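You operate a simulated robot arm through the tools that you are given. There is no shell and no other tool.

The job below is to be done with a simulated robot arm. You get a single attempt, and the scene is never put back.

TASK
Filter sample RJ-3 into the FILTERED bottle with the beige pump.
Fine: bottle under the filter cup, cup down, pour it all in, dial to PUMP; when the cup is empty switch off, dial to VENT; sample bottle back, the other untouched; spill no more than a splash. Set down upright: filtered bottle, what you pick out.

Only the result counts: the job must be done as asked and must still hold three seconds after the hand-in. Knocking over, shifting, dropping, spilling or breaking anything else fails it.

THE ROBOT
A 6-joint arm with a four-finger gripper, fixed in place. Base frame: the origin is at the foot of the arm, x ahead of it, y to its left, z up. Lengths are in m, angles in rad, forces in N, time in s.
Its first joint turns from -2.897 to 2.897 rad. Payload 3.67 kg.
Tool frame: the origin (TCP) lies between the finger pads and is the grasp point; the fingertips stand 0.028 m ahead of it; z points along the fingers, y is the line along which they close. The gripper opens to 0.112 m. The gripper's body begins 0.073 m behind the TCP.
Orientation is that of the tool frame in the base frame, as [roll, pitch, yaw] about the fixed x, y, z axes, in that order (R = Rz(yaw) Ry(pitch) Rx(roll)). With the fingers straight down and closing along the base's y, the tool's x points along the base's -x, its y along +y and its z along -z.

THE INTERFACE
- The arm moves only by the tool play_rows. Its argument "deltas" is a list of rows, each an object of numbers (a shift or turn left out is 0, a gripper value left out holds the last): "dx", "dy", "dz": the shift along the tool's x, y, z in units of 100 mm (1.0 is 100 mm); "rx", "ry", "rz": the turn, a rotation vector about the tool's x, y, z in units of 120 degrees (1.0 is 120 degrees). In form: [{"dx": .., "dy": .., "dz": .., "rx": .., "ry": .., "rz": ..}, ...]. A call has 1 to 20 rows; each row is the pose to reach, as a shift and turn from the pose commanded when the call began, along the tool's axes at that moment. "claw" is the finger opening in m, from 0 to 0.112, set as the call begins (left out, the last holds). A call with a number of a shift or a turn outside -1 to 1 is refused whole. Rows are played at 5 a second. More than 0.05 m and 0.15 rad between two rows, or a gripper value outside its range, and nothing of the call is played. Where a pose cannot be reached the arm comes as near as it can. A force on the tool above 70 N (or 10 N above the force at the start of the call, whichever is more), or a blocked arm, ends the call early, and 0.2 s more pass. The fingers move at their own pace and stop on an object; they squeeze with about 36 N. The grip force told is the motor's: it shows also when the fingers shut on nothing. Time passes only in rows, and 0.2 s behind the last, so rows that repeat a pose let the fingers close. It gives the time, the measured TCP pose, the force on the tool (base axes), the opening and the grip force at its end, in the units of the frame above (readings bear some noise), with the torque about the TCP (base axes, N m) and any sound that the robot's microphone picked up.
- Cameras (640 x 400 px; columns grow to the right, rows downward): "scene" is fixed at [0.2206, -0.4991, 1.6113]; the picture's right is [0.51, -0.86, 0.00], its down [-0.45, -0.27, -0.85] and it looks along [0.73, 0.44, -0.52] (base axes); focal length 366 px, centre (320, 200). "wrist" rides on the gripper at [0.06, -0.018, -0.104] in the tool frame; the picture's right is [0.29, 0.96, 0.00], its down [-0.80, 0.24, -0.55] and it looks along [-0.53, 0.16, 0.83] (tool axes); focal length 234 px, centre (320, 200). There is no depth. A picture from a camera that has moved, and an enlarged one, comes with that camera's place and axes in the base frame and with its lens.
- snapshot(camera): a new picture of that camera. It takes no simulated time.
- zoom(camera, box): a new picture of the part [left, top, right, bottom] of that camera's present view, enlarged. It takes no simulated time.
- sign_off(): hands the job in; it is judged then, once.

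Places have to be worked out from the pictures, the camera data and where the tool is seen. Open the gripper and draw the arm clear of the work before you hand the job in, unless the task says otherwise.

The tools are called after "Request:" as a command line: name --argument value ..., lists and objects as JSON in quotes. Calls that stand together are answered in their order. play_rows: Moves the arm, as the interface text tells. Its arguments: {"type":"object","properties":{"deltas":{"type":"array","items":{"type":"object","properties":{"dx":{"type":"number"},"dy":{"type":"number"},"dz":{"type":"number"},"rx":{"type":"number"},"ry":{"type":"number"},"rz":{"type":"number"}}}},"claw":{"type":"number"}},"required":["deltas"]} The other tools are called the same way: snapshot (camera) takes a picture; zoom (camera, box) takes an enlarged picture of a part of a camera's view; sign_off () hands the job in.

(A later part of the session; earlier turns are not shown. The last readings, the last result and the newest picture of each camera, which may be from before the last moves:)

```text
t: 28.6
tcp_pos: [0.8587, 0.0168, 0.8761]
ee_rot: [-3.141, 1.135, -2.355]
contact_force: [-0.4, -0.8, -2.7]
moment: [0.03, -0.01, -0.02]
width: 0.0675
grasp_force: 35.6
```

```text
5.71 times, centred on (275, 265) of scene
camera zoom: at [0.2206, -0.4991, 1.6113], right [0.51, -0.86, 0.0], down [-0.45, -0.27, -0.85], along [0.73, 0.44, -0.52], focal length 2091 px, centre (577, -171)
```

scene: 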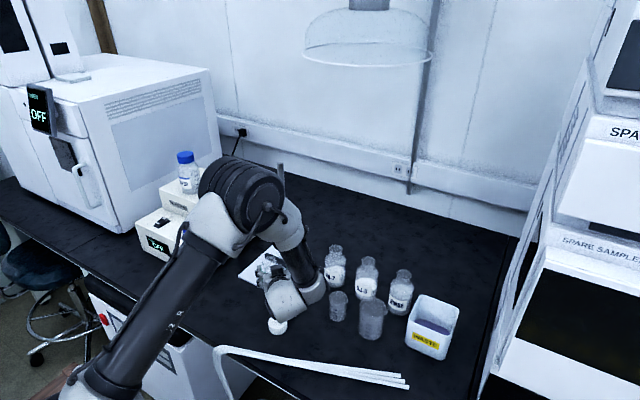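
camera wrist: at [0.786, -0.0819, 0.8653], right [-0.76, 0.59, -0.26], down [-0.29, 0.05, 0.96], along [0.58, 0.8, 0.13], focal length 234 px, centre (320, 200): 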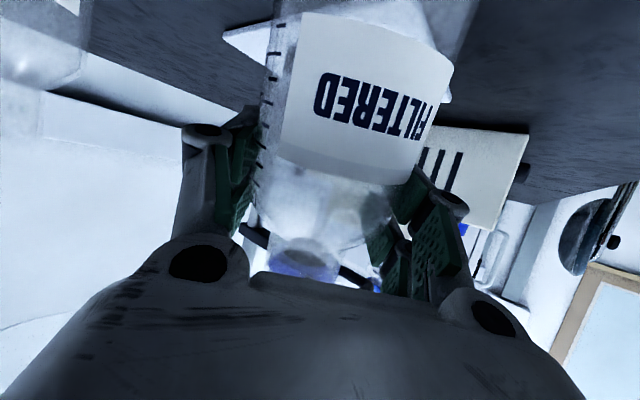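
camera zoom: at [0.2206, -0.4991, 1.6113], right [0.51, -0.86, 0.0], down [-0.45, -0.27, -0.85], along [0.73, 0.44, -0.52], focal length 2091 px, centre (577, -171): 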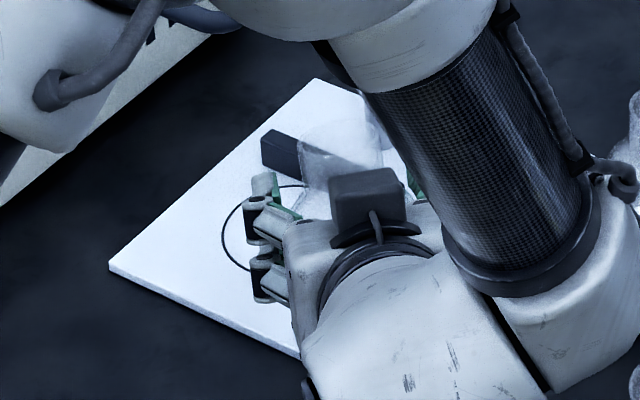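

The bottle now hangs free (−2.7 N) but has slid about 18 mm toward the palm and leans roughly 10°. I'll straighten it, set it down on bare bench beside the plate, and grip it afresh.

Request:
play_rows --deltas '[{"dx": 0.064, "dy": -0.026, "dz": -0.019, "ry": -0.0146}, {"dx": 0.128, "dy": -0.053, "dz": -0.039, "ry": -0.0292}, {"dx": 0.193, "dy": -0.079, "dz": -0.058, "ry": -0.0437}, {"dx": 0.257, "dy": -0.105, "dz": -0.077, "ry": -0.0583}, {"dx": 0.257, "dy": -0.105, "dz": -0.077, "ry": -0.0583}]'

Request:
snapshot --camera "wrist"

```text
t: 29.8
tcp_pos: [0.8539, -0.005, 0.8546]
ee_rot: [-3.138, 1.258, -2.353]
contact_force: [0.1, 0.3, -2.1]
moment: [-0.01, 0.0, 0.0]
width: 0.0676
grasp_force: 36.1
```

```text
taken
camera wrist: at [0.7824, -0.1006, 0.83], right [-0.74, 0.61, -0.28], down [-0.37, -0.03, 0.93], along [0.56, 0.79, 0.25], focal length 234 px, centre (320, 200)
```

wrist: 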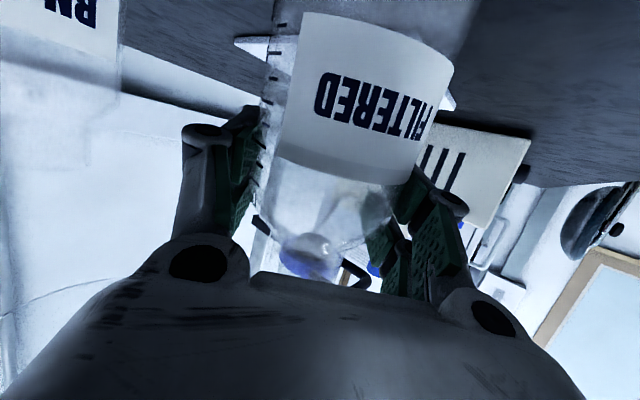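

The bottle looks nearly upright now. I'll lower it 2 cm, then continue in small steps until the bench takes its weight.

Request:
play_rows --deltas '[{"dx": 0.063, "dz": 0.0205}, {"dx": 0.127, "dz": 0.041}, {"dx": 0.19, "dz": 0.0615}, {"dx": 0.19, "dz": 0.0615}]'

Request:
play_rows --deltas '[{"dx": 0.019, "dz": 0.006}, {"dx": 0.038, "dz": 0.0123}, {"dx": 0.038, "dz": 0.0123}]'

```text
t: 30.8
tcp_pos: [0.8544, -0.0052, 0.8364]
ee_rot: [-3.134, 1.261, -2.349]
contact_force: [1.1, -4.5, 24.5]
moment: [0.06, -0.44, -0.05]
width: 0.0673
grasp_force: 35.9
```

```text
t: 31.6
tcp_pos: [0.8532, -0.0042, 0.8317]
ee_rot: [-3.134, 1.258, -2.353]
contact_force: [-2.1, -6.7, 22.5]
moment: [-0.13, -0.16, -0.07]
width: 0.0671
grasp_force: 36.0
```

The bench is carrying the load now (about 22 N up). I'll look before letting go.

Request:
snapshot --camera "wrist"

Request:
zoom --camera "scene" --box '[240, 220, 340, 320]'

```text
taken
camera wrist: at [0.7822, -0.1009, 0.807], right [-0.74, 0.61, -0.28], down [-0.37, -0.03, 0.93], along [0.56, 0.79, 0.25], focal length 234 px, centre (320, 200)
```

wrist: 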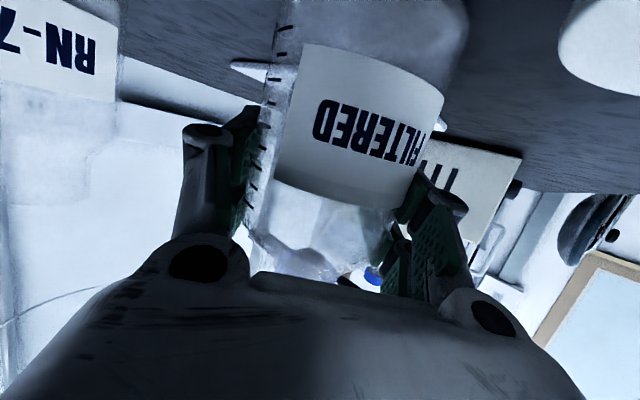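

```text
4.00 times, centred on (290, 270) of scene
camera zoom: at [0.2206, -0.4991, 1.6113], right [0.51, -0.86, 0.0], down [-0.45, -0.27, -0.85], along [0.73, 0.44, -0.52], focal length 1464 px, centre (440, -80)
```

zoom: 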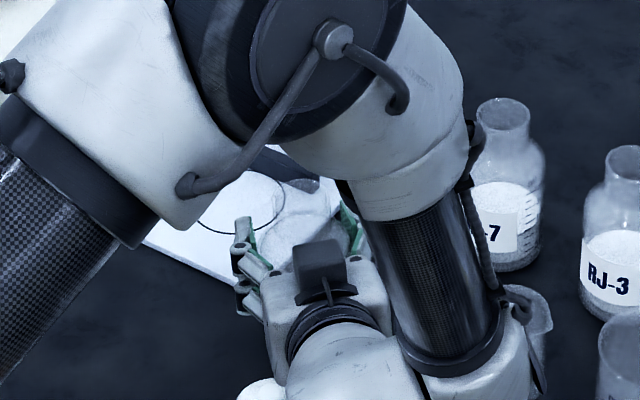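

The bottle stands essentially on its foot with the pads near their rear edge. I'll open the fingers to release it and check that it stands.

Request:
play_rows --claw 0.1 --deltas '[{"dx": 0}, {"dx": 0}, {"dx": 0}, {"dx": 0}]'

Request:
snapshot --camera "wrist"

Request:
zoom --camera "scene" --box '[240, 220, 340, 320]'

```text
t: 32.6
tcp_pos: [0.8547, -0.0046, 0.8313]
ee_rot: [-3.139, 1.257, -2.353]
contact_force: [0.1, 0.0, 0.1]
moment: [0.02, 0.02, -0.01]
width: 0.1002
grasp_force: 0.1
```

```text
taken
camera wrist: at [0.7827, -0.1006, 0.8063], right [-0.74, 0.61, -0.28], down [-0.37, -0.03, 0.93], along [0.56, 0.79, 0.25], focal length 234 px, centre (320, 200)
```

wrist: 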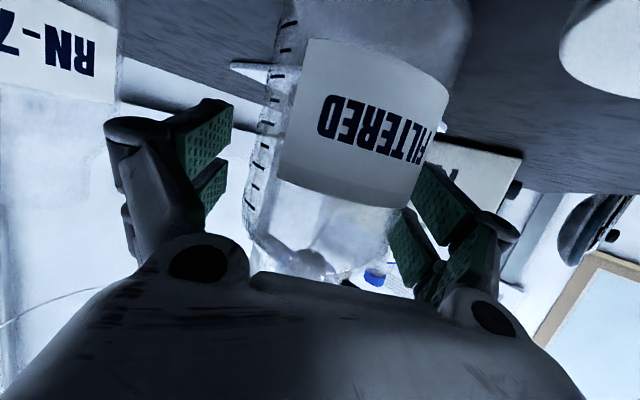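

```text
4.00 times, centred on (290, 270) of scene
camera zoom: at [0.2206, -0.4991, 1.6113], right [0.51, -0.86, 0.0], down [-0.45, -0.27, -0.85], along [0.73, 0.44, -0.52], focal length 1464 px, centre (440, -80)
```

zoom: 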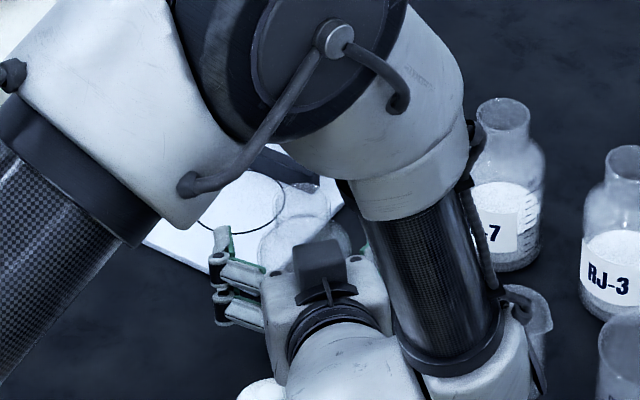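

It stands upright on its own. I'll zoom to measure where the bottle is relative to the fingers before regripping.

Request:
zoom --camera "wrist" --box '[200, 0, 520, 200]'

```text
2.00 times, centred on (360, 100) of wrist
camera zoom: at [0.7827, -0.1006, 0.8063], right [-0.74, 0.61, -0.28], down [-0.37, -0.03, 0.93], along [0.56, 0.79, 0.25], focal length 468 px, centre (240, 400)
```

zoom: 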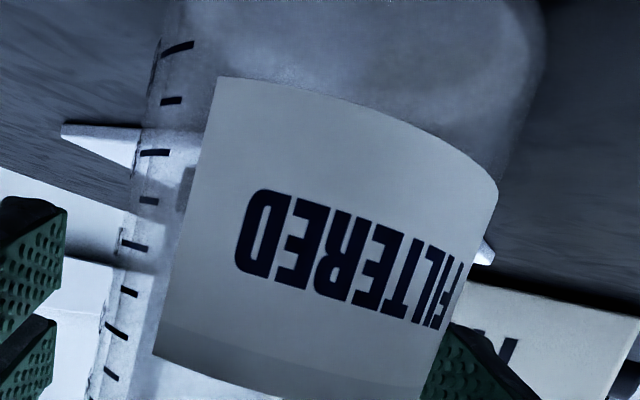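

The bottle axis is about 13 mm behind the TCP. I'll draw the hand back to centre it, restore the 25° pitch, and then close.

Request:
play_rows --deltas '[{"dx": 0.013, "dy": 0.009, "dz": -0.04, "ry": 0.0195}, {"dx": 0.025, "dy": 0.018, "dz": -0.079, "ry": 0.039}, {"dx": 0.038, "dy": 0.027, "dz": -0.119, "ry": 0.0583}, {"dx": 0.038, "dy": 0.027, "dz": -0.119, "ry": 0.0583}]'

Request:
snapshot --camera "wrist"

```text
t: 33.6
tcp_pos: [0.8437, -0.0116, 0.8308]
ee_rot: [-3.138, 1.135, -2.353]
contact_force: [0.8, 0.3, -0.3]
moment: [0.02, 0.04, -0.04]
width: 0.0999
grasp_force: 0.1
```

```text
taken
camera wrist: at [0.7703, -0.1091, 0.8211], right [-0.76, 0.59, -0.26], down [-0.29, 0.05, 0.96], along [0.58, 0.8, 0.13], focal length 234 px, centre (320, 200)
```

wrist: 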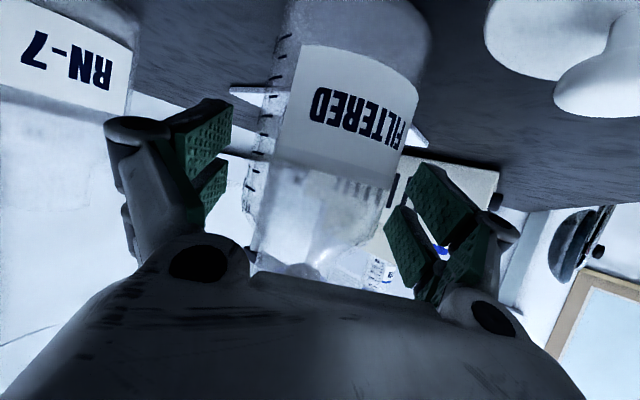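

The bottle is now centred within about 3 mm of the grasp point. Closing.

Request:
play_rows --claw 0.04 --deltas '[{"dx": 0}, {"dx": 0}, {"dx": 0}, {"dx": 0}, {"dx": 0}]'

Request:
play_rows --deltas '[{"dx": -0.045, "dz": -0.021}, {"dx": -0.091, "dz": -0.042}, {"dx": -0.091, "dz": -0.042}]'

Request:
snapshot --camera "wrist"

```text
t: 34.8
tcp_pos: [0.8435, -0.0104, 0.8307]
ee_rot: [-3.138, 1.135, -2.354]
contact_force: [0.3, 0.1, 4.4]
moment: [-0.09, 0.1, 0.03]
width: 0.0677
grasp_force: 36.3
```

```text
t: 35.6
tcp_pos: [0.8436, -0.011, 0.8403]
ee_rot: [-3.139, 1.137, -2.352]
contact_force: [-0.1, -0.5, -1.3]
moment: [-0.01, -0.03, 0.04]
width: 0.0678
grasp_force: 36.1
```

```text
taken
camera wrist: at [0.7703, -0.1089, 0.831], right [-0.76, 0.59, -0.26], down [-0.29, 0.05, 0.96], along [0.58, 0.8, 0.13], focal length 234 px, centre (320, 200)
```

wrist: 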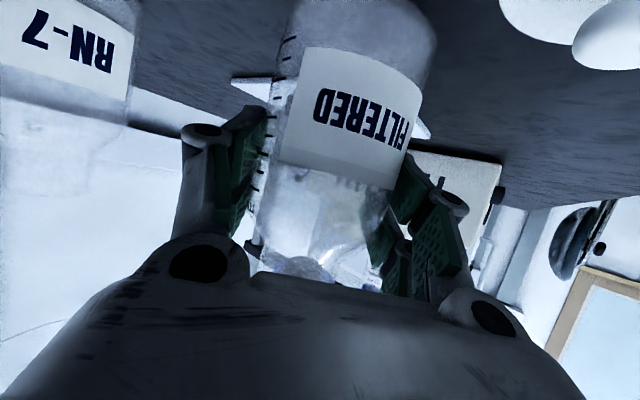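

The width reads 0.0677 against 0.0691 before, so the pads are biting on the narrowing shoulder, which explains the earlier slip. I'll set the bottle down, open, and regrip about 18 mm lower on the straight body.

Request:
play_rows --deltas '[{"dx": 0.045, "dz": 0.021}, {"dx": 0.089, "dz": 0.041}, {"dx": 0.089, "dz": 0.041}]'

Request:
play_rows --claw 0.1 --deltas '[{"dx": 0}, {"dx": 0}, {"dx": 0}, {"dx": 0.055, "dz": 0.025}, {"dx": 0.11, "dz": 0.051}, {"dx": 0.163, "dz": 0.076}, {"dx": 0.163, "dz": 0.076}]'

Request:
snapshot --camera "wrist"

```text
t: 36.4
tcp_pos: [0.8444, -0.0114, 0.8306]
ee_rot: [-3.139, 1.137, -2.354]
contact_force: [-0.7, 0.3, 2.0]
moment: [-0.03, 0.17, -0.01]
width: 0.0674
grasp_force: 35.6
```

```text
t: 38.0
tcp_pos: [0.8428, -0.0114, 0.8138]
ee_rot: [-3.139, 1.136, -2.355]
contact_force: [0.2, 0.2, 0.2]
moment: [0.03, 0.04, 0.0]
width: 0.0999
grasp_force: 0.0
```

```text
taken
camera wrist: at [0.77, -0.1086, 0.8031], right [-0.76, 0.59, -0.26], down [-0.29, 0.05, 0.96], along [0.58, 0.8, 0.13], focal length 234 px, centre (320, 200)
```

wrist: 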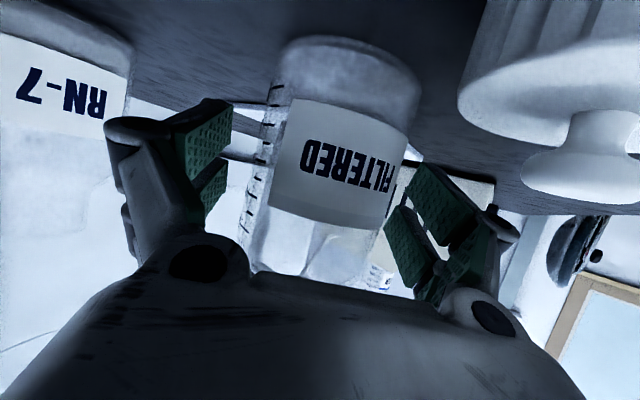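

The bottle's foot is visible now, putting the bench at z≈0.76. Gripping at this lower height.

Request:
play_rows --claw 0.04 --deltas '[{"dx": 0}, {"dx": 0}, {"dx": 0}, {"dx": 0}, {"dx": 0}]'

Request:
play_rows --deltas '[{"dx": -0.091, "dz": -0.042}, {"dx": -0.181, "dz": -0.085}, {"dx": -0.272, "dz": -0.127}, {"dx": -0.272, "dz": -0.127}]'

Request:
snapshot --camera "wrist"

```text
t: 39.2
tcp_pos: [0.843, -0.0107, 0.8134]
ee_rot: [-3.139, 1.135, -2.355]
contact_force: [-0.1, -1.1, 0.9]
moment: [0.01, 0.05, -0.03]
width: 0.0678
grasp_force: 35.3
```

```text
t: 40.2
tcp_pos: [0.8438, -0.0106, 0.8425]
ee_rot: [-3.138, 1.138, -2.353]
contact_force: [0.9, -0.1, -1.1]
moment: [-0.03, -0.01, 0.0]
width: 0.0677
grasp_force: 35.9
```

```text
taken
camera wrist: at [0.7701, -0.1086, 0.8327], right [-0.76, 0.59, -0.26], down [-0.29, 0.05, 0.96], along [0.58, 0.8, 0.13], focal length 234 px, centre (320, 200)
```

wrist: 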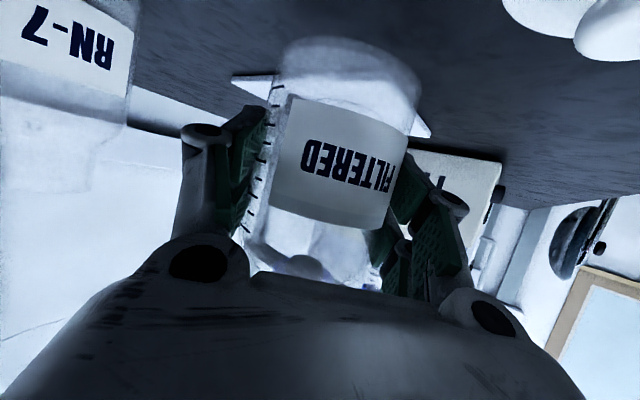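

The bottle lifts cleanly with no slip, and its foot is at about z≈0.79. I'll carry it to a point in front of the stand, then in along the 45° heading under the cup.

Request:
play_rows --deltas '[{"dx": -0.064, "dy": 0.086, "dz": 0.113}, {"dx": -0.128, "dy": 0.173, "dz": 0.226}, {"dx": -0.191, "dy": 0.259, "dz": 0.339}, {"dx": -0.255, "dy": 0.345, "dz": 0.452}, {"dx": -0.255, "dy": 0.345, "dz": 0.452}]'

Request:
snapshot --camera "wrist"

Request:
zoom --camera "scene" --box '[200, 160, 340, 320]'

```text
t: 41.4
tcp_pos: [0.8562, 0.0498, 0.8484]
ee_rot: [-3.138, 1.136, -2.356]
contact_force: [-0.2, -0.6, -2.1]
moment: [-0.03, 0.01, 0.0]
width: 0.0679
grasp_force: 35.7
```

```text
taken
camera wrist: at [0.7826, -0.0472, 0.8367], right [-0.76, 0.59, -0.26], down [-0.29, 0.05, 0.96], along [0.58, 0.8, 0.13], focal length 234 px, centre (320, 200)
```

wrist: 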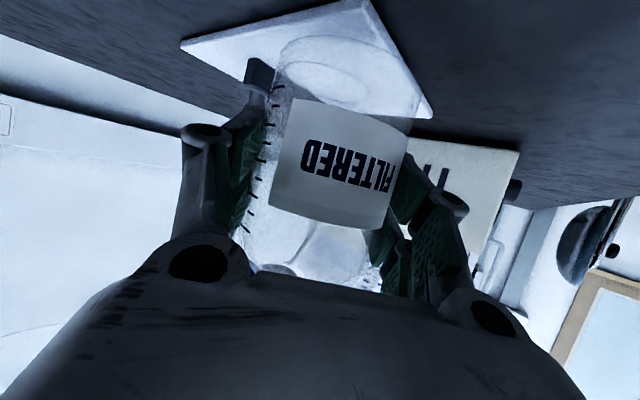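

```text
2.50 times, centred on (270, 240) of scene
camera zoom: at [0.2206, -0.4991, 1.6113], right [0.51, -0.86, 0.0], down [-0.45, -0.27, -0.85], along [0.73, 0.44, -0.52], focal length 915 px, centre (445, 100)
```

zoom: 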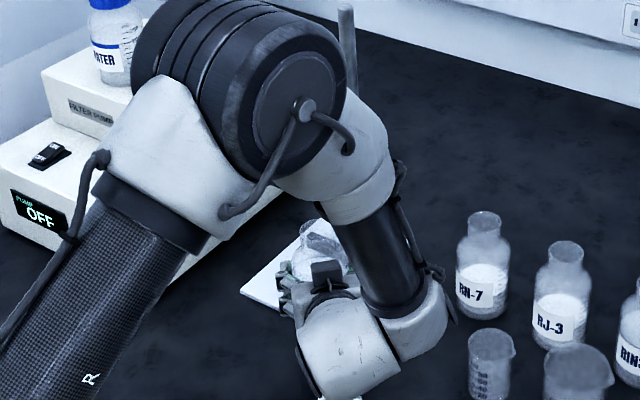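

The bottle is upright over the plate with nothing touching. Now I slide it in along the heading to the circle under the cup.

Request:
play_rows --deltas '[{"dx": -0.067, "dy": 0.002, "dz": 0.143}, {"dx": -0.134, "dy": 0.004, "dz": 0.286}, {"dx": -0.2, "dy": 0.006, "dz": 0.43}, {"dx": -0.267, "dy": 0.007, "dz": 0.573}, {"dx": -0.334, "dy": 0.009, "dz": 0.716}, {"dx": -0.401, "dy": 0.011, "dz": 0.859}, {"dx": -0.401, "dy": 0.011, "dz": 0.859}]'

Request:
snapshot --camera "wrist"

Request:
snapshot --camera "scene"

```text
t: 43.0
tcp_pos: [0.9226, 0.1181, 0.8465]
ee_rot: [-3.141, 1.136, -2.353]
contact_force: [0.8, 0.7, -1.8]
moment: [0.01, 0.0, 0.02]
width: 0.0679
grasp_force: 36.0
```

```text
taken
camera wrist: at [0.8491, 0.0197, 0.8366], right [-0.76, 0.59, -0.26], down [-0.29, 0.05, 0.96], along [0.58, 0.8, 0.13], focal length 234 px, centre (320, 200)
```

wrist: 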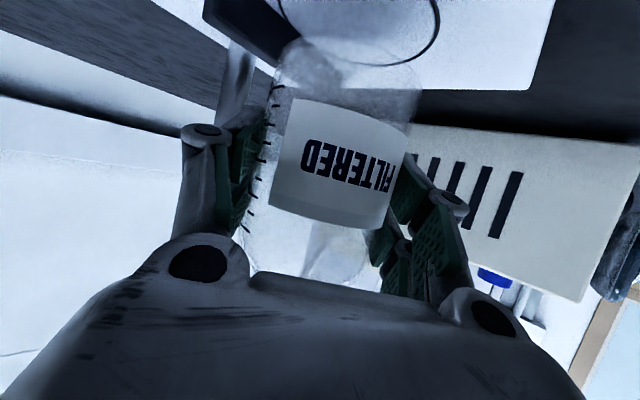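

```text
taken
```

scene: 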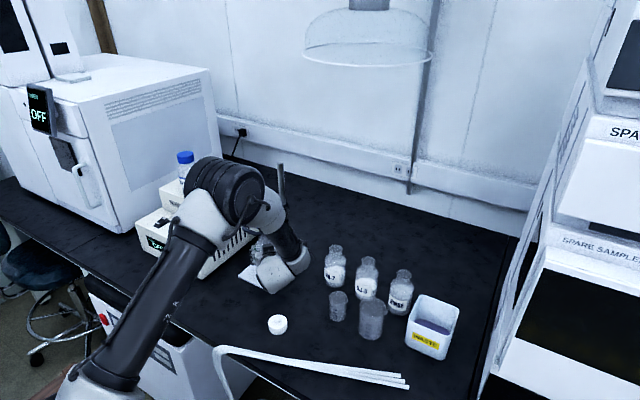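

No contact so far. I'll zoom to compare the bottle's foot with the circle before setting down.

Request:
zoom --camera "wrist" --box '[200, 0, 480, 175]'

Request:
zoom --camera "scene" --box '[220, 210, 330, 310]'

```text
2.29 times, centred on (340, 88) of wrist
camera zoom: at [0.8491, 0.0197, 0.8366], right [-0.76, 0.59, -0.26], down [-0.29, 0.05, 0.96], along [0.58, 0.8, 0.13], focal length 535 px, centre (274, 457)
```

zoom: 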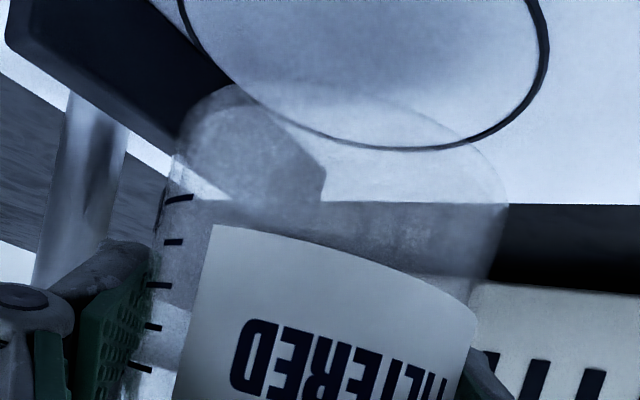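

```text
4.00 times, centred on (275, 260) of scene
camera zoom: at [0.2206, -0.4991, 1.6113], right [0.51, -0.86, 0.0], down [-0.45, -0.27, -0.85], along [0.73, 0.44, -0.52], focal length 1464 px, centre (500, -40)
```

zoom: 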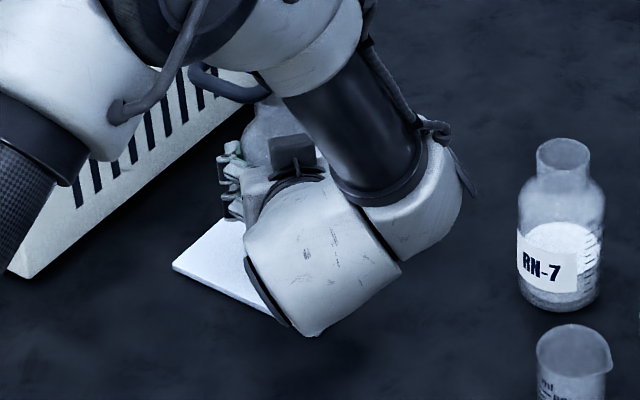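

The bottle axis is at (0.920, 0.1175), within about 2 mm of the circle's centre. I'll lower it 17 mm, then feel for the plate in small steps.

Request:
play_rows --deltas '[{"dx": 0.051, "dz": 0.024}, {"dx": 0.103, "dz": 0.048}, {"dx": 0.154, "dz": 0.072}, {"dx": 0.154, "dz": 0.072}]'

Request:
play_rows --deltas '[{"dx": 0.018, "dz": 0.0085}, {"dx": 0.036, "dz": 0.017}, {"dx": 0.036, "dz": 0.017}]'

```text
t: 44.0
tcp_pos: [0.9224, 0.1162, 0.8301]
ee_rot: [-3.138, 1.137, -2.354]
contact_force: [-0.4, 0.5, -2.3]
moment: [-0.01, -0.02, 0.0]
width: 0.0675
grasp_force: 36.3
```

```text
t: 44.8
tcp_pos: [0.9206, 0.1178, 0.8244]
ee_rot: [-3.138, 1.135, -2.354]
contact_force: [-0.5, -0.3, -1.6]
moment: [-0.03, -0.01, 0.05]
width: 0.0678
grasp_force: 36.2
```

Still hanging free at TCP z≈0.825. Lowering another few millimetres.

Request:
play_rows --deltas '[{"dx": 0.018, "dz": 0.0085}, {"dx": 0.027, "dz": 0.0127}, {"dx": 0.027, "dz": 0.0127}]'

```text
t: 45.6
tcp_pos: [0.9209, 0.1168, 0.8239]
ee_rot: [-3.139, 1.136, -2.354]
contact_force: [0.4, -0.4, -1.7]
moment: [0.02, 0.01, -0.02]
width: 0.0676
grasp_force: 36.3
```

Force still shows the weight hanging. Lowering 3 mm more.

Request:
play_rows --deltas '[{"dx": 0.014, "dz": 0.0063}, {"dx": 0.027, "dz": 0.0127}, {"dx": 0.027, "dz": 0.0127}]'

Request:
snapshot --camera "wrist"

```text
t: 46.4
tcp_pos: [0.9226, 0.117, 0.8212]
ee_rot: [-3.136, 1.139, -2.352]
contact_force: [-2.0, -1.0, 8.5]
moment: [-0.11, 0.39, 0.02]
width: 0.0679
grasp_force: 36.1
```

```text
taken
camera wrist: at [0.849, 0.0197, 0.811], right [-0.76, 0.59, -0.26], down [-0.29, 0.05, 0.96], along [0.58, 0.8, 0.13], focal length 234 px, centre (320, 200)
```

wrist: 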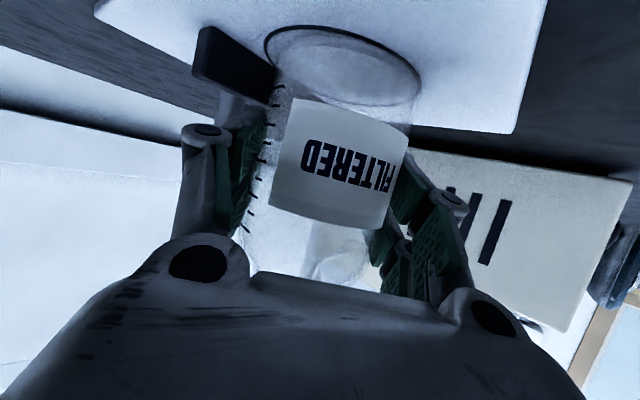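

The plate is taking load (8.5 N) and the foot sits on the circle. Before opening I'll check the right finger's clearance to the black stop bar and the rod.

Request:
zoom --camera "wrist" --box '[160, 10, 460, 220]'

```text
1.90 times, centred on (310, 115) of wrist
camera zoom: at [0.849, 0.0197, 0.811], right [-0.76, 0.59, -0.26], down [-0.29, 0.05, 0.96], along [0.58, 0.8, 0.13], focal length 446 px, centre (339, 362)
```

zoom: 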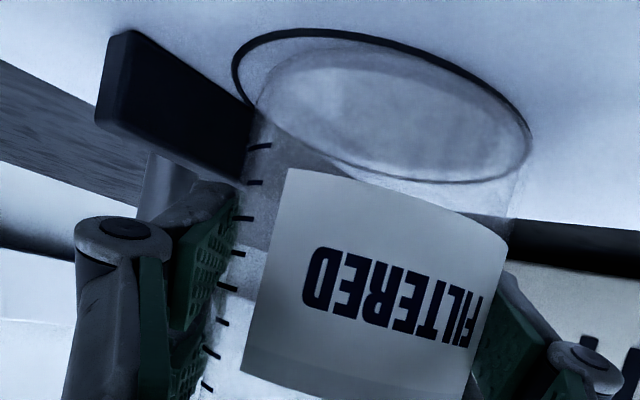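

The foot sits about 4 mm too far toward +y inside the circle. I'll lift slightly, shift 4 mm back, and set it down again for a better fit under the cup.

Request:
play_rows --deltas '[{"dx": -0.036, "dz": -0.017}, {"dx": -0.024, "dy": -0.028, "dz": -0.043}, {"dx": -0.006, "dy": -0.028, "dz": -0.0345}, {"dx": 0.012, "dy": -0.028, "dz": -0.026}, {"dx": 0.012, "dy": -0.028, "dz": -0.026}]'

Request:
zoom --camera "wrist" --box '[160, 10, 460, 220]'

```text
t: 47.6
tcp_pos: [0.9224, 0.1142, 0.8204]
ee_rot: [-3.136, 1.137, -2.353]
contact_force: [-1.3, -0.8, 8.5]
moment: [-0.12, 0.34, 0.04]
width: 0.0679
grasp_force: 35.7
```

```text
1.90 times, centred on (310, 115) of wrist
camera zoom: at [0.849, 0.0158, 0.811], right [-0.76, 0.59, -0.26], down [-0.29, 0.05, 0.96], along [0.58, 0.8, 0.13], focal length 446 px, centre (339, 362)
```

zoom: 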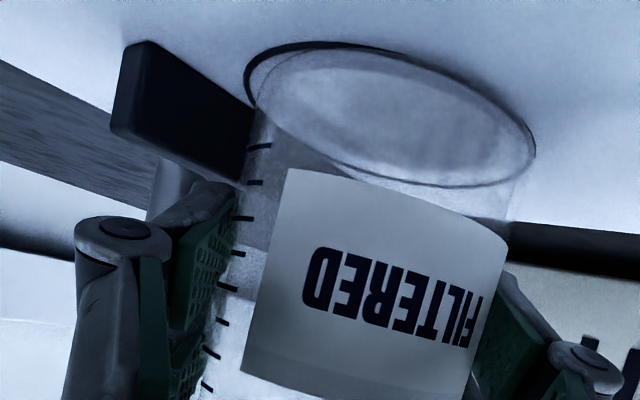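

The foot is now well centred in the circle with 8.5 N on the plate. I'll open the fingers and back straight out along the tool axis.

Request:
play_rows --claw 0.09 --deltas '[{"dx": 0}, {"dx": 0}, {"dx": 0}, {"dx": 0}]'

Request:
play_rows --deltas '[{"dz": -0.15}, {"dz": -0.32}, {"dz": -0.49}, {"dz": -0.66}, {"dz": -0.83}, {"dz": -1.0}, {"dz": -1.0}]'

Request:
snapshot --camera "wrist"

Request:
snapshot --camera "scene"

```text
t: 48.6
tcp_pos: [0.9222, 0.1137, 0.8211]
ee_rot: [-3.137, 1.137, -2.355]
contact_force: [-0.4, 0.7, 0.5]
moment: [0.0, 0.03, -0.01]
width: 0.0902
grasp_force: 0.0
```

```text
t: 50.2
tcp_pos: [0.858, 0.0497, 0.8634]
ee_rot: [-3.138, 1.135, -2.354]
contact_force: [-0.8, 0.6, -0.6]
moment: [0.02, 0.03, -0.02]
width: 0.0904
grasp_force: 0.1
```

```text
taken
camera wrist: at [0.7847, -0.0484, 0.8529], right [-0.76, 0.59, -0.26], down [-0.29, 0.05, 0.96], along [0.58, 0.8, 0.13], focal length 234 px, centre (320, 200)
```

wrist: 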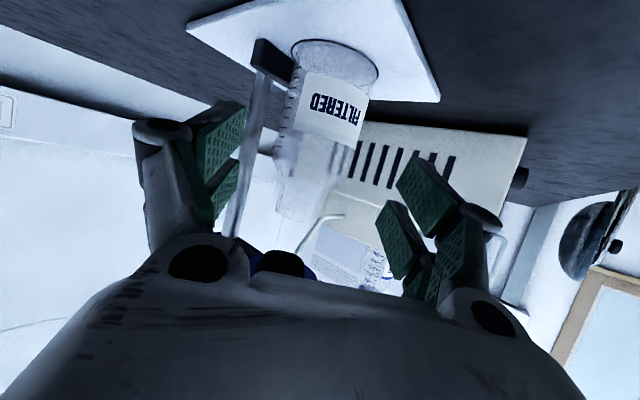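

```text
taken
```

scene: 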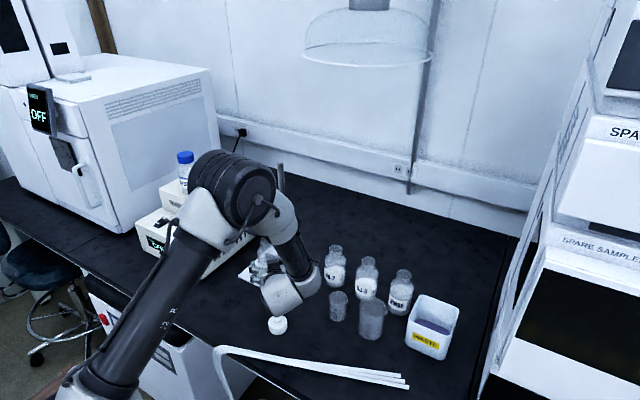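

The bottle stands on the circle, with the black stopper above it. Zooming to check the alignment of mouth and stopper.

Request:
zoom --camera "wrist" --box '[220, 20, 420, 290]'

```text
1.48 times, centred on (320, 155) of wrist
camera zoom: at [0.7847, -0.0484, 0.8529], right [-0.76, 0.59, -0.26], down [-0.29, 0.05, 0.96], along [0.58, 0.8, 0.13], focal length 347 px, centre (320, 267)
```

zoom: 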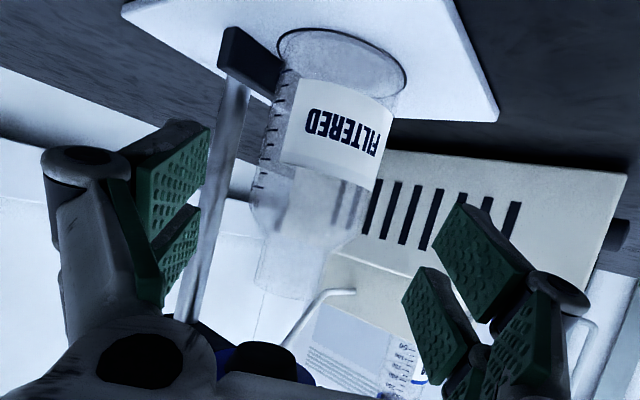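

Mouth and stopper line up within about 2 mm. Next I back off and rise so I can take the cup's handle from the robot side.

Request:
play_rows --deltas '[{"dx": -0.127, "dy": 0.043, "dz": -0.198}, {"dx": -0.255, "dy": 0.086, "dz": -0.396}, {"dx": -0.382, "dy": 0.129, "dz": -0.594}, {"dx": -0.51, "dy": 0.172, "dz": -0.792}, {"dx": -0.637, "dy": 0.215, "dz": -0.99}, {"dx": -0.637, "dy": 0.215, "dz": -0.99}]'

Request:
play_rows --deltas '[{"dx": -0.121, "dy": 0.106, "dz": -0.017, "rx": 0.0504, "rz": 0.0235}, {"dx": -0.242, "dy": 0.212, "dz": -0.034, "rx": 0.1007, "rz": 0.047}, {"dx": -0.363, "dy": 0.318, "dz": -0.051, "rx": 0.1511, "rz": 0.0705}, {"dx": -0.483, "dy": 0.424, "dz": -0.068, "rx": 0.2014, "rz": 0.0939}, {"dx": -0.604, "dy": 0.53, "dz": -0.085, "rx": 0.2518, "rz": 0.1174}, {"dx": -0.725, "dy": 0.636, "dz": -0.102, "rx": 0.3021, "rz": 0.1409}, {"dx": -0.725, "dy": 0.636, "dz": -0.102, "rx": 0.3021, "rz": 0.1409}]'

Request:
play_rows --deltas '[{"ry": 0.0556}, {"ry": 0.1111}, {"ry": 0.1667}, {"ry": 0.1667}]'

Request:
snapshot --camera "wrist"

Request:
snapshot --camera "scene"

```text
t: 51.6
tcp_pos: [0.7977, 0.0195, 0.9626]
ee_rot: [-3.137, 1.133, -2.355]
contact_force: [-0.1, 0.4, -0.7]
moment: [0.0, 0.0, 0.02]
width: 0.09
grasp_force: 0.0
```

```text
t: 53.2
tcp_pos: [0.7712, 0.0142, 1.0274]
ee_rot: [-3.141, 1.133, -2.969]
contact_force: [-0.2, 0.7, -0.3]
moment: [-0.01, 0.01, -0.01]
width: 0.0901
grasp_force: 0.0
out of reach, approached as far as the arm can: row 5, 6, 7
```

```text
t: 54.2
tcp_pos: [0.7708, 0.0141, 1.0291]
ee_rot: [-3.14, 0.843, -2.969]
contact_force: [0.3, -1.1, -0.4]
moment: [-0.01, -0.01, 0.03]
width: 0.0901
grasp_force: 0.1
out of reach, approached as far as the arm can: row 3, 4
```

```text
taken
camera wrist: at [0.6572, -0.0239, 1.054], right [-0.35, 0.91, -0.22], down [0.07, 0.26, 0.96], along [0.93, 0.32, -0.16], focal length 234 px, centre (320, 200)
```

wrist: 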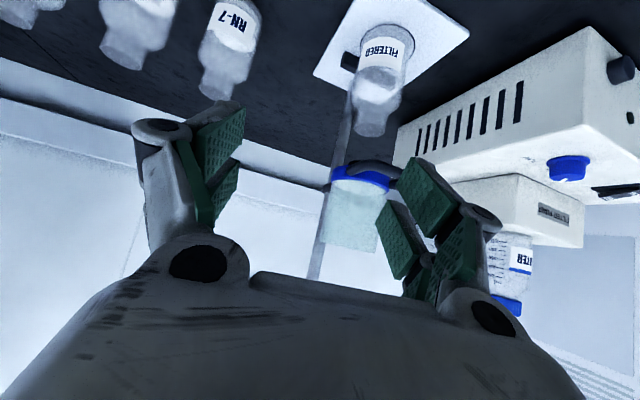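

```text
taken
```

scene: 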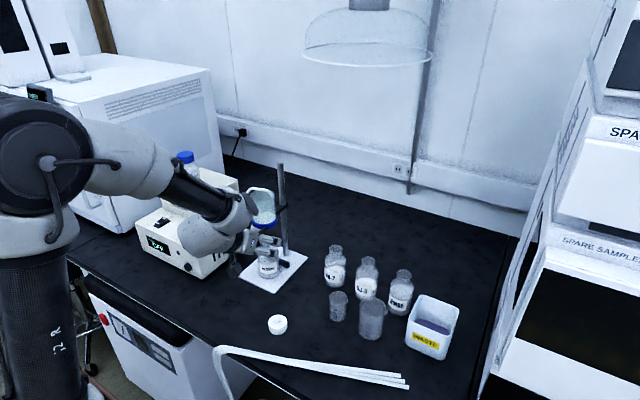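

FILTERED is standing properly under the cup. The last two moves met the arm's inner reach limit, so I'll work from a bit farther out. I'll zoom on the handle from here.

Request:
zoom --camera "wrist" --box '[300, 110, 440, 260]'

Request:
zoom --camera "scene" --box '[215, 170, 315, 300]'

```text
2.67 times, centred on (370, 185) of wrist
camera zoom: at [0.6572, -0.0239, 1.054], right [-0.35, 0.91, -0.22], down [0.07, 0.26, 0.96], along [0.93, 0.32, -0.16], focal length 624 px, centre (187, 240)
```

zoom: 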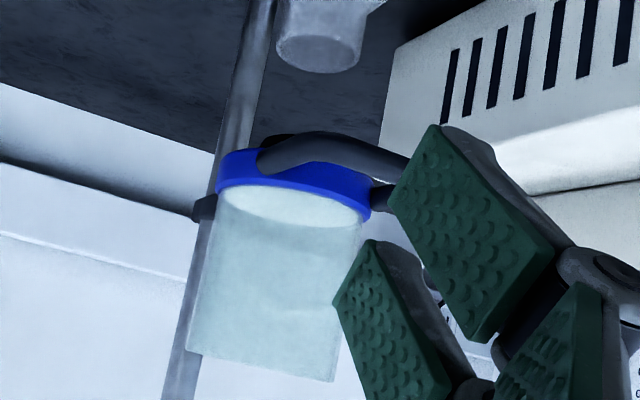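

```text
3.08 times, centred on (265, 235) of scene
camera zoom: at [0.2206, -0.4991, 1.6113], right [0.51, -0.86, 0.0], down [-0.45, -0.27, -0.85], along [0.73, 0.44, -0.52], focal length 1126 px, centre (489, 92)
```

zoom: 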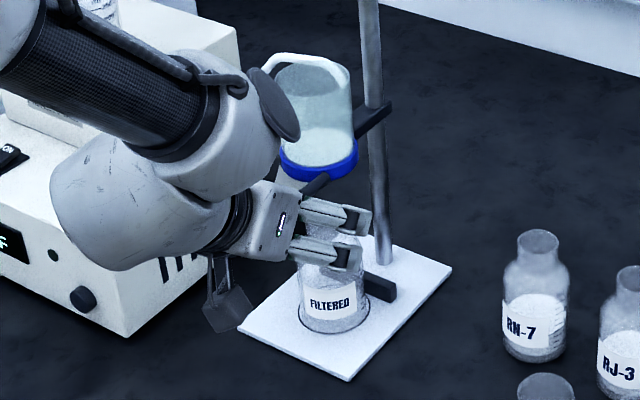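

The handle is a U with its crossbar near x≈0.853, spanning y≈0.085–0.142 at z≈0.97. I'll move in front of it with the tool at 50° below horizontal and the fingers straddling its width.

Request:
play_rows --claw 0.085 --deltas '[{"dx": -0.055, "dy": 0.199, "dz": 0.096, "ry": 0.0173}, {"dx": -0.111, "dy": 0.398, "dz": 0.193, "ry": 0.0345}, {"dx": -0.167, "dy": 0.597, "dz": 0.289, "ry": 0.0518}, {"dx": -0.222, "dy": 0.796, "dz": 0.385, "ry": 0.069}, {"dx": -0.222, "dy": 0.796, "dz": 0.385, "ry": 0.069}]'

Request:
snapshot --camera "wrist"

Request:
zoom --camera "scene" --box '[200, 160, 320, 300]'

```text
t: 55.4
tcp_pos: [0.8002, 0.1006, 1.0202]
ee_rot: [-3.139, 0.699, -2.971]
contact_force: [0.3, 0.1, 0.6]
moment: [0.01, -0.02, 0.04]
width: 0.0851
grasp_force: 0.0
out of reach, approached as far as the arm can: row 2
```

```text
taken
camera wrist: at [0.6909, 0.0633, 1.0615], right [-0.38, 0.91, -0.19], down [0.21, 0.28, 0.94], along [0.9, 0.32, -0.3], focal length 234 px, centre (320, 200)
```

wrist: 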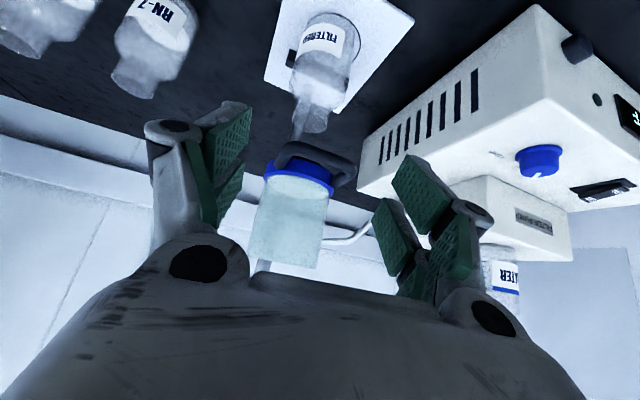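

```text
2.86 times, centred on (260, 230) of scene
camera zoom: at [0.2206, -0.4991, 1.6113], right [0.51, -0.86, 0.0], down [-0.45, -0.27, -0.85], along [0.73, 0.44, -0.52], focal length 1046 px, centre (491, 114)
```

zoom: 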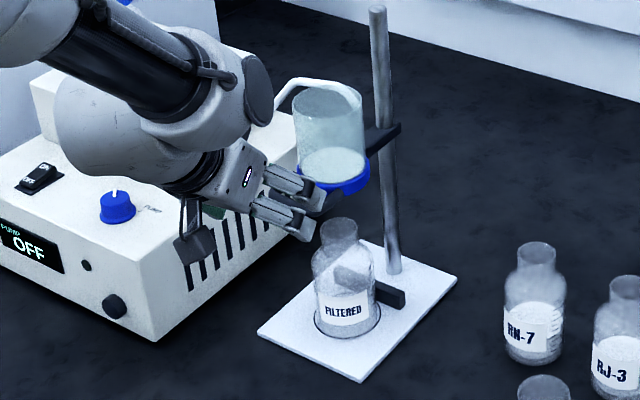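

The handle is visible between the fingers. Zooming to fix its position precisely.

Request:
zoom --camera "wrist" --box '[230, 110, 390, 220]'

```text
3.64 times, centred on (310, 165) of wrist
camera zoom: at [0.6909, 0.0633, 1.0615], right [-0.38, 0.91, -0.19], down [0.21, 0.28, 0.94], along [0.9, 0.32, -0.3], focal length 852 px, centre (356, 327)
```

zoom: 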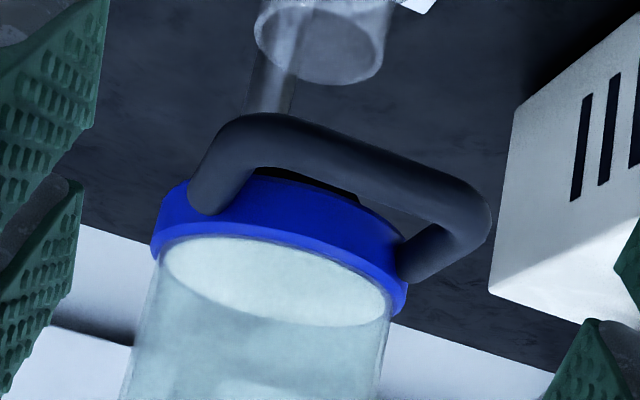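

The handle's centre comes out at about (0.862, 0.1165, 0.972), outer width ≈0.067. I'll align sideways and square up the heading, then move forward so the pads flank the handle's legs.

Request:
play_rows --claw 0.09 --deltas '[{"dx": -0.01, "dy": 0.08, "dz": 0.008, "rx": 0.0155, "rz": 0.0185}, {"dx": -0.021, "dy": 0.157, "dz": 0.017, "rx": 0.0311, "rz": 0.037}, {"dx": -0.058, "dy": 0.134, "dz": 0.174, "rx": 0.0311, "rz": 0.037}, {"dx": -0.095, "dy": 0.112, "dz": 0.331, "rx": 0.0311, "rz": 0.037}, {"dx": -0.133, "dy": 0.09, "dz": 0.489, "rx": 0.0311, "rz": 0.037}, {"dx": -0.17, "dy": 0.067, "dz": 0.646, "rx": 0.0311, "rz": 0.037}, {"dx": -0.207, "dy": 0.045, "dz": 0.803, "rx": 0.0311, "rz": 0.037}, {"dx": -0.207, "dy": 0.045, "dz": 0.803, "rx": 0.0311, "rz": 0.037}]'

Request:
snapshot --camera "wrist"

Request:
zoom --camera "scene" --box '[200, 160, 320, 300]'

```text
t: 57.2
tcp_pos: [0.8664, 0.1165, 0.9702]
ee_rot: [-3.139, 0.699, -3.07]
contact_force: [-0.3, 0.5, -0.4]
moment: [0.03, 0.0, 0.0]
width: 0.0899
grasp_force: 0.1
```

```text
taken
camera wrist: at [0.7537, 0.0901, 1.0132], right [-0.29, 0.94, -0.19], down [0.24, 0.26, 0.94], along [0.93, 0.23, -0.3], focal length 234 px, centre (320, 200)
```

wrist: 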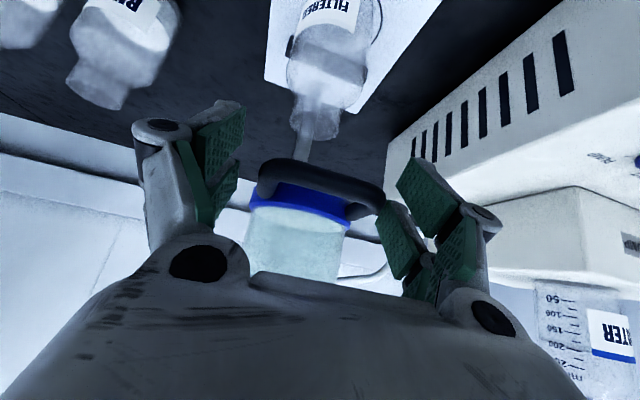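

```text
2.86 times, centred on (260, 230) of scene
camera zoom: at [0.2206, -0.4991, 1.6113], right [0.51, -0.86, 0.0], down [-0.45, -0.27, -0.85], along [0.73, 0.44, -0.52], focal length 1046 px, centre (491, 114)
```

zoom: 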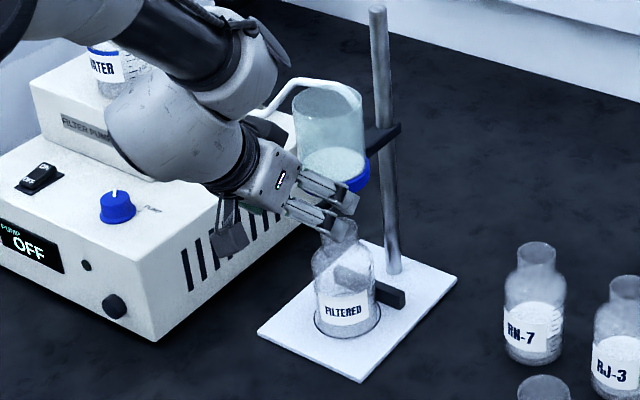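

The handle is centred at the grasp point between the pads. Closing on it.

Request:
play_rows --claw 0.045 --deltas '[{"dx": 0}, {"dx": 0}, {"dx": 0}, {"dx": 0}]'

Request:
snapshot --camera "wrist"

```text
t: 58.2
tcp_pos: [0.8658, 0.1197, 0.9712]
ee_rot: [3.14, 0.701, -3.071]
contact_force: [-12.8, 29.8, -2.3]
moment: [0.77, 0.24, -0.5]
width: 0.0732
grasp_force: 45.3
```

```text
taken
camera wrist: at [0.753, 0.0924, 1.0132], right [-0.29, 0.94, -0.19], down [0.23, 0.26, 0.94], along [0.93, 0.23, -0.29], focal length 234 px, centre (320, 200)
```

wrist: 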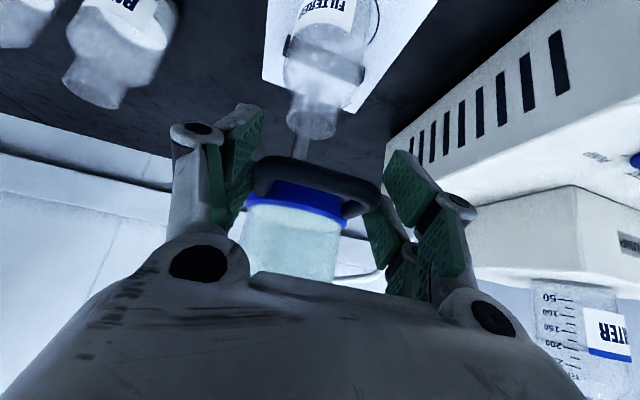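

The reading shows a 30 N sideways load, meaning the left pad touches first and the handle centre lies a few millimetres further toward +y. I'll shift the hand 5 mm that way so both pads share the grip.

Request:
play_rows --deltas '[{"dy": 0.025}, {"dy": 0.05}, {"dy": 0.05}, {"dy": 0.05}]'

Request:
zoom --camera "wrist" --box '[200, 120, 440, 270]'

```text
t: 59.2
tcp_pos: [0.8663, 0.119, 0.9713]
ee_rot: [-3.139, 0.698, -3.071]
contact_force: [-11.6, -5.2, -3.3]
moment: [-1.06, -0.39, -1.17]
width: 0.0728
grasp_force: 45.1
```

```text
2.67 times, centred on (320, 195) of wrist
camera zoom: at [0.753, 0.0932, 1.0134], right [-0.28, 0.94, -0.19], down [0.24, 0.26, 0.94], along [0.93, 0.22, -0.3], focal length 624 px, centre (320, 213)
```

zoom: 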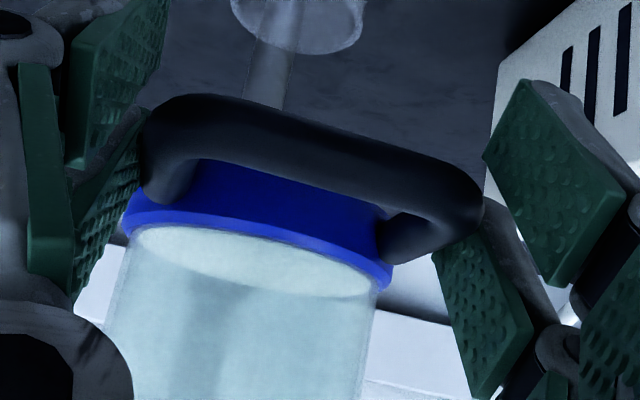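

Both pads now share the handle (side force down to −5 N). I'll lower it 1 cm and watch the forces to see how the clamp slides.

Request:
play_rows --deltas '[{"dx": 0.016, "dz": 0.019}, {"dx": 0.032, "dz": 0.038}, {"dx": 0.048, "dz": 0.057}, {"dx": 0.064, "dz": 0.077}, {"dx": 0.064, "dz": 0.077}]'

Request:
zoom --camera "wrist" --box '[200, 120, 440, 270]'

Request:
zoom --camera "scene" --box '[200, 160, 320, 300]'

```text
t: 60.4
tcp_pos: [0.8654, 0.1194, 0.9612]
ee_rot: [-3.141, 0.698, -3.074]
contact_force: [-2.5, -28.1, -1.4]
moment: [-0.24, -0.75, -2.26]
width: 0.0732
grasp_force: 45.1
```

```text
2.67 times, centred on (320, 195) of wrist
camera zoom: at [0.7531, 0.0931, 1.0034], right [-0.29, 0.94, -0.19], down [0.24, 0.26, 0.94], along [0.93, 0.22, -0.3], focal length 624 px, centre (320, 213)
```

zoom: 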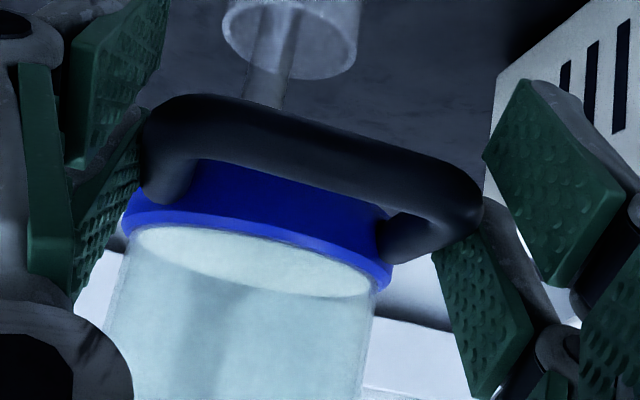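

```text
2.86 times, centred on (260, 230) of scene
camera zoom: at [0.2206, -0.4991, 1.6113], right [0.51, -0.86, 0.0], down [-0.45, -0.27, -0.85], along [0.73, 0.44, -0.52], focal length 1046 px, centre (491, 114)
```

zoom: 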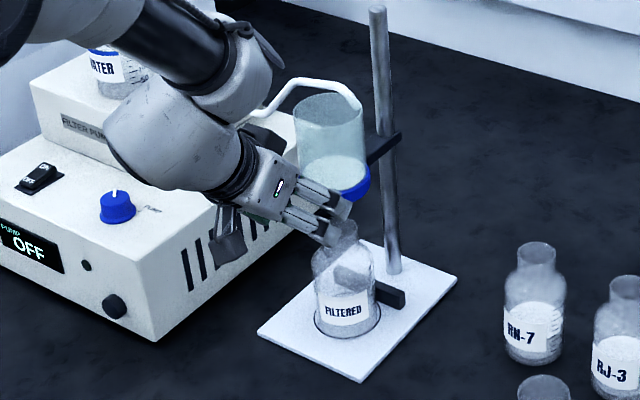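

The cup slides down with the hand at hardly any vertical force. I'll trim the side load by 2.5 mm and keep lowering.

Request:
play_rows --deltas '[{"dx": 0.016, "dy": -0.013, "dz": 0.019}, {"dx": 0.032, "dy": -0.025, "dz": 0.038}, {"dx": 0.048, "dy": -0.025, "dz": 0.057}, {"dx": 0.064, "dy": -0.025, "dz": 0.077}, {"dx": 0.064, "dy": -0.025, "dz": 0.077}]'

Request:
zoom --camera "wrist" --box '[200, 60, 440, 210]'

```text
t: 61.6
tcp_pos: [0.8659, 0.1198, 0.9522]
ee_rot: [-3.142, 0.701, -3.07]
contact_force: [-6.8, -11.4, -2.1]
moment: [0.65, -0.03, -1.73]
width: 0.073
grasp_force: 45.0
```

```text
2.67 times, centred on (320, 135) of wrist
camera zoom: at [0.7532, 0.0927, 0.9935], right [-0.29, 0.94, -0.19], down [0.24, 0.26, 0.94], along [0.93, 0.23, -0.3], focal length 624 px, centre (320, 373)
```

zoom: 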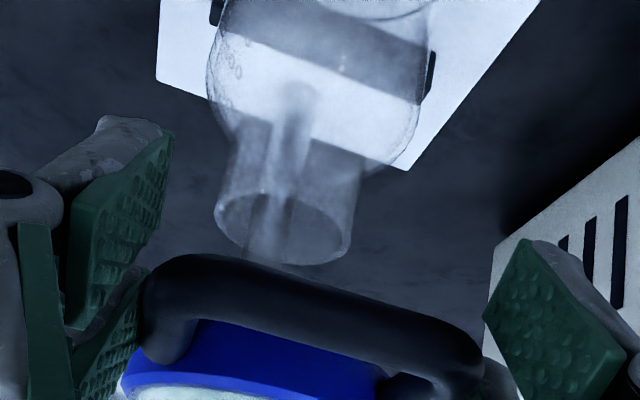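

The stopper is nearing the bottle mouth, which is well lined up. Lowering further in small steps.

Request:
play_rows --deltas '[{"dx": 0.016, "dz": 0.019}, {"dx": 0.032, "dz": 0.038}, {"dx": 0.048, "dz": 0.057}, {"dx": 0.064, "dz": 0.077}, {"dx": 0.064, "dz": 0.077}]'

Request:
zoom --camera "wrist" --box '[200, 60, 440, 210]'

Request:
zoom --camera "scene" --box '[200, 160, 320, 300]'

```text
t: 62.8
tcp_pos: [0.8646, 0.1197, 0.942]
ee_rot: [-3.139, 0.701, -3.07]
contact_force: [-5.6, -2.6, -0.5]
moment: [0.08, -0.55, -1.2]
width: 0.0731
grasp_force: 44.6
```

```text
2.67 times, centred on (320, 135) of wrist
camera zoom: at [0.7532, 0.0927, 0.983], right [-0.29, 0.94, -0.19], down [0.24, 0.26, 0.94], along [0.93, 0.23, -0.3], focal length 624 px, centre (320, 373)
```

zoom: 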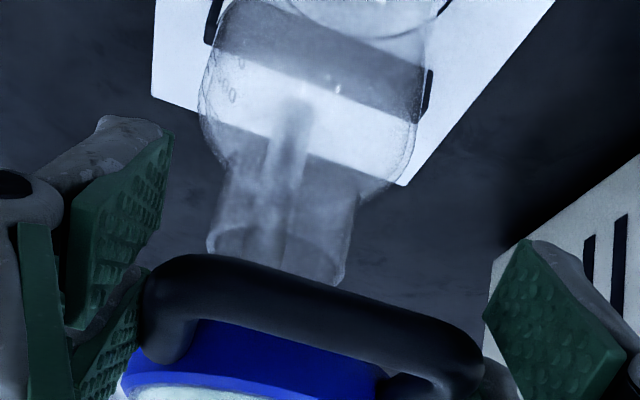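

```text
2.86 times, centred on (260, 230) of scene
camera zoom: at [0.2206, -0.4991, 1.6113], right [0.51, -0.86, 0.0], down [-0.45, -0.27, -0.85], along [0.73, 0.44, -0.52], focal length 1046 px, centre (491, 114)
```

zoom: 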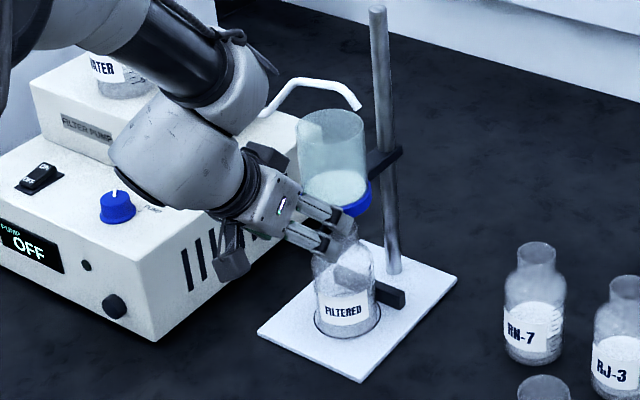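

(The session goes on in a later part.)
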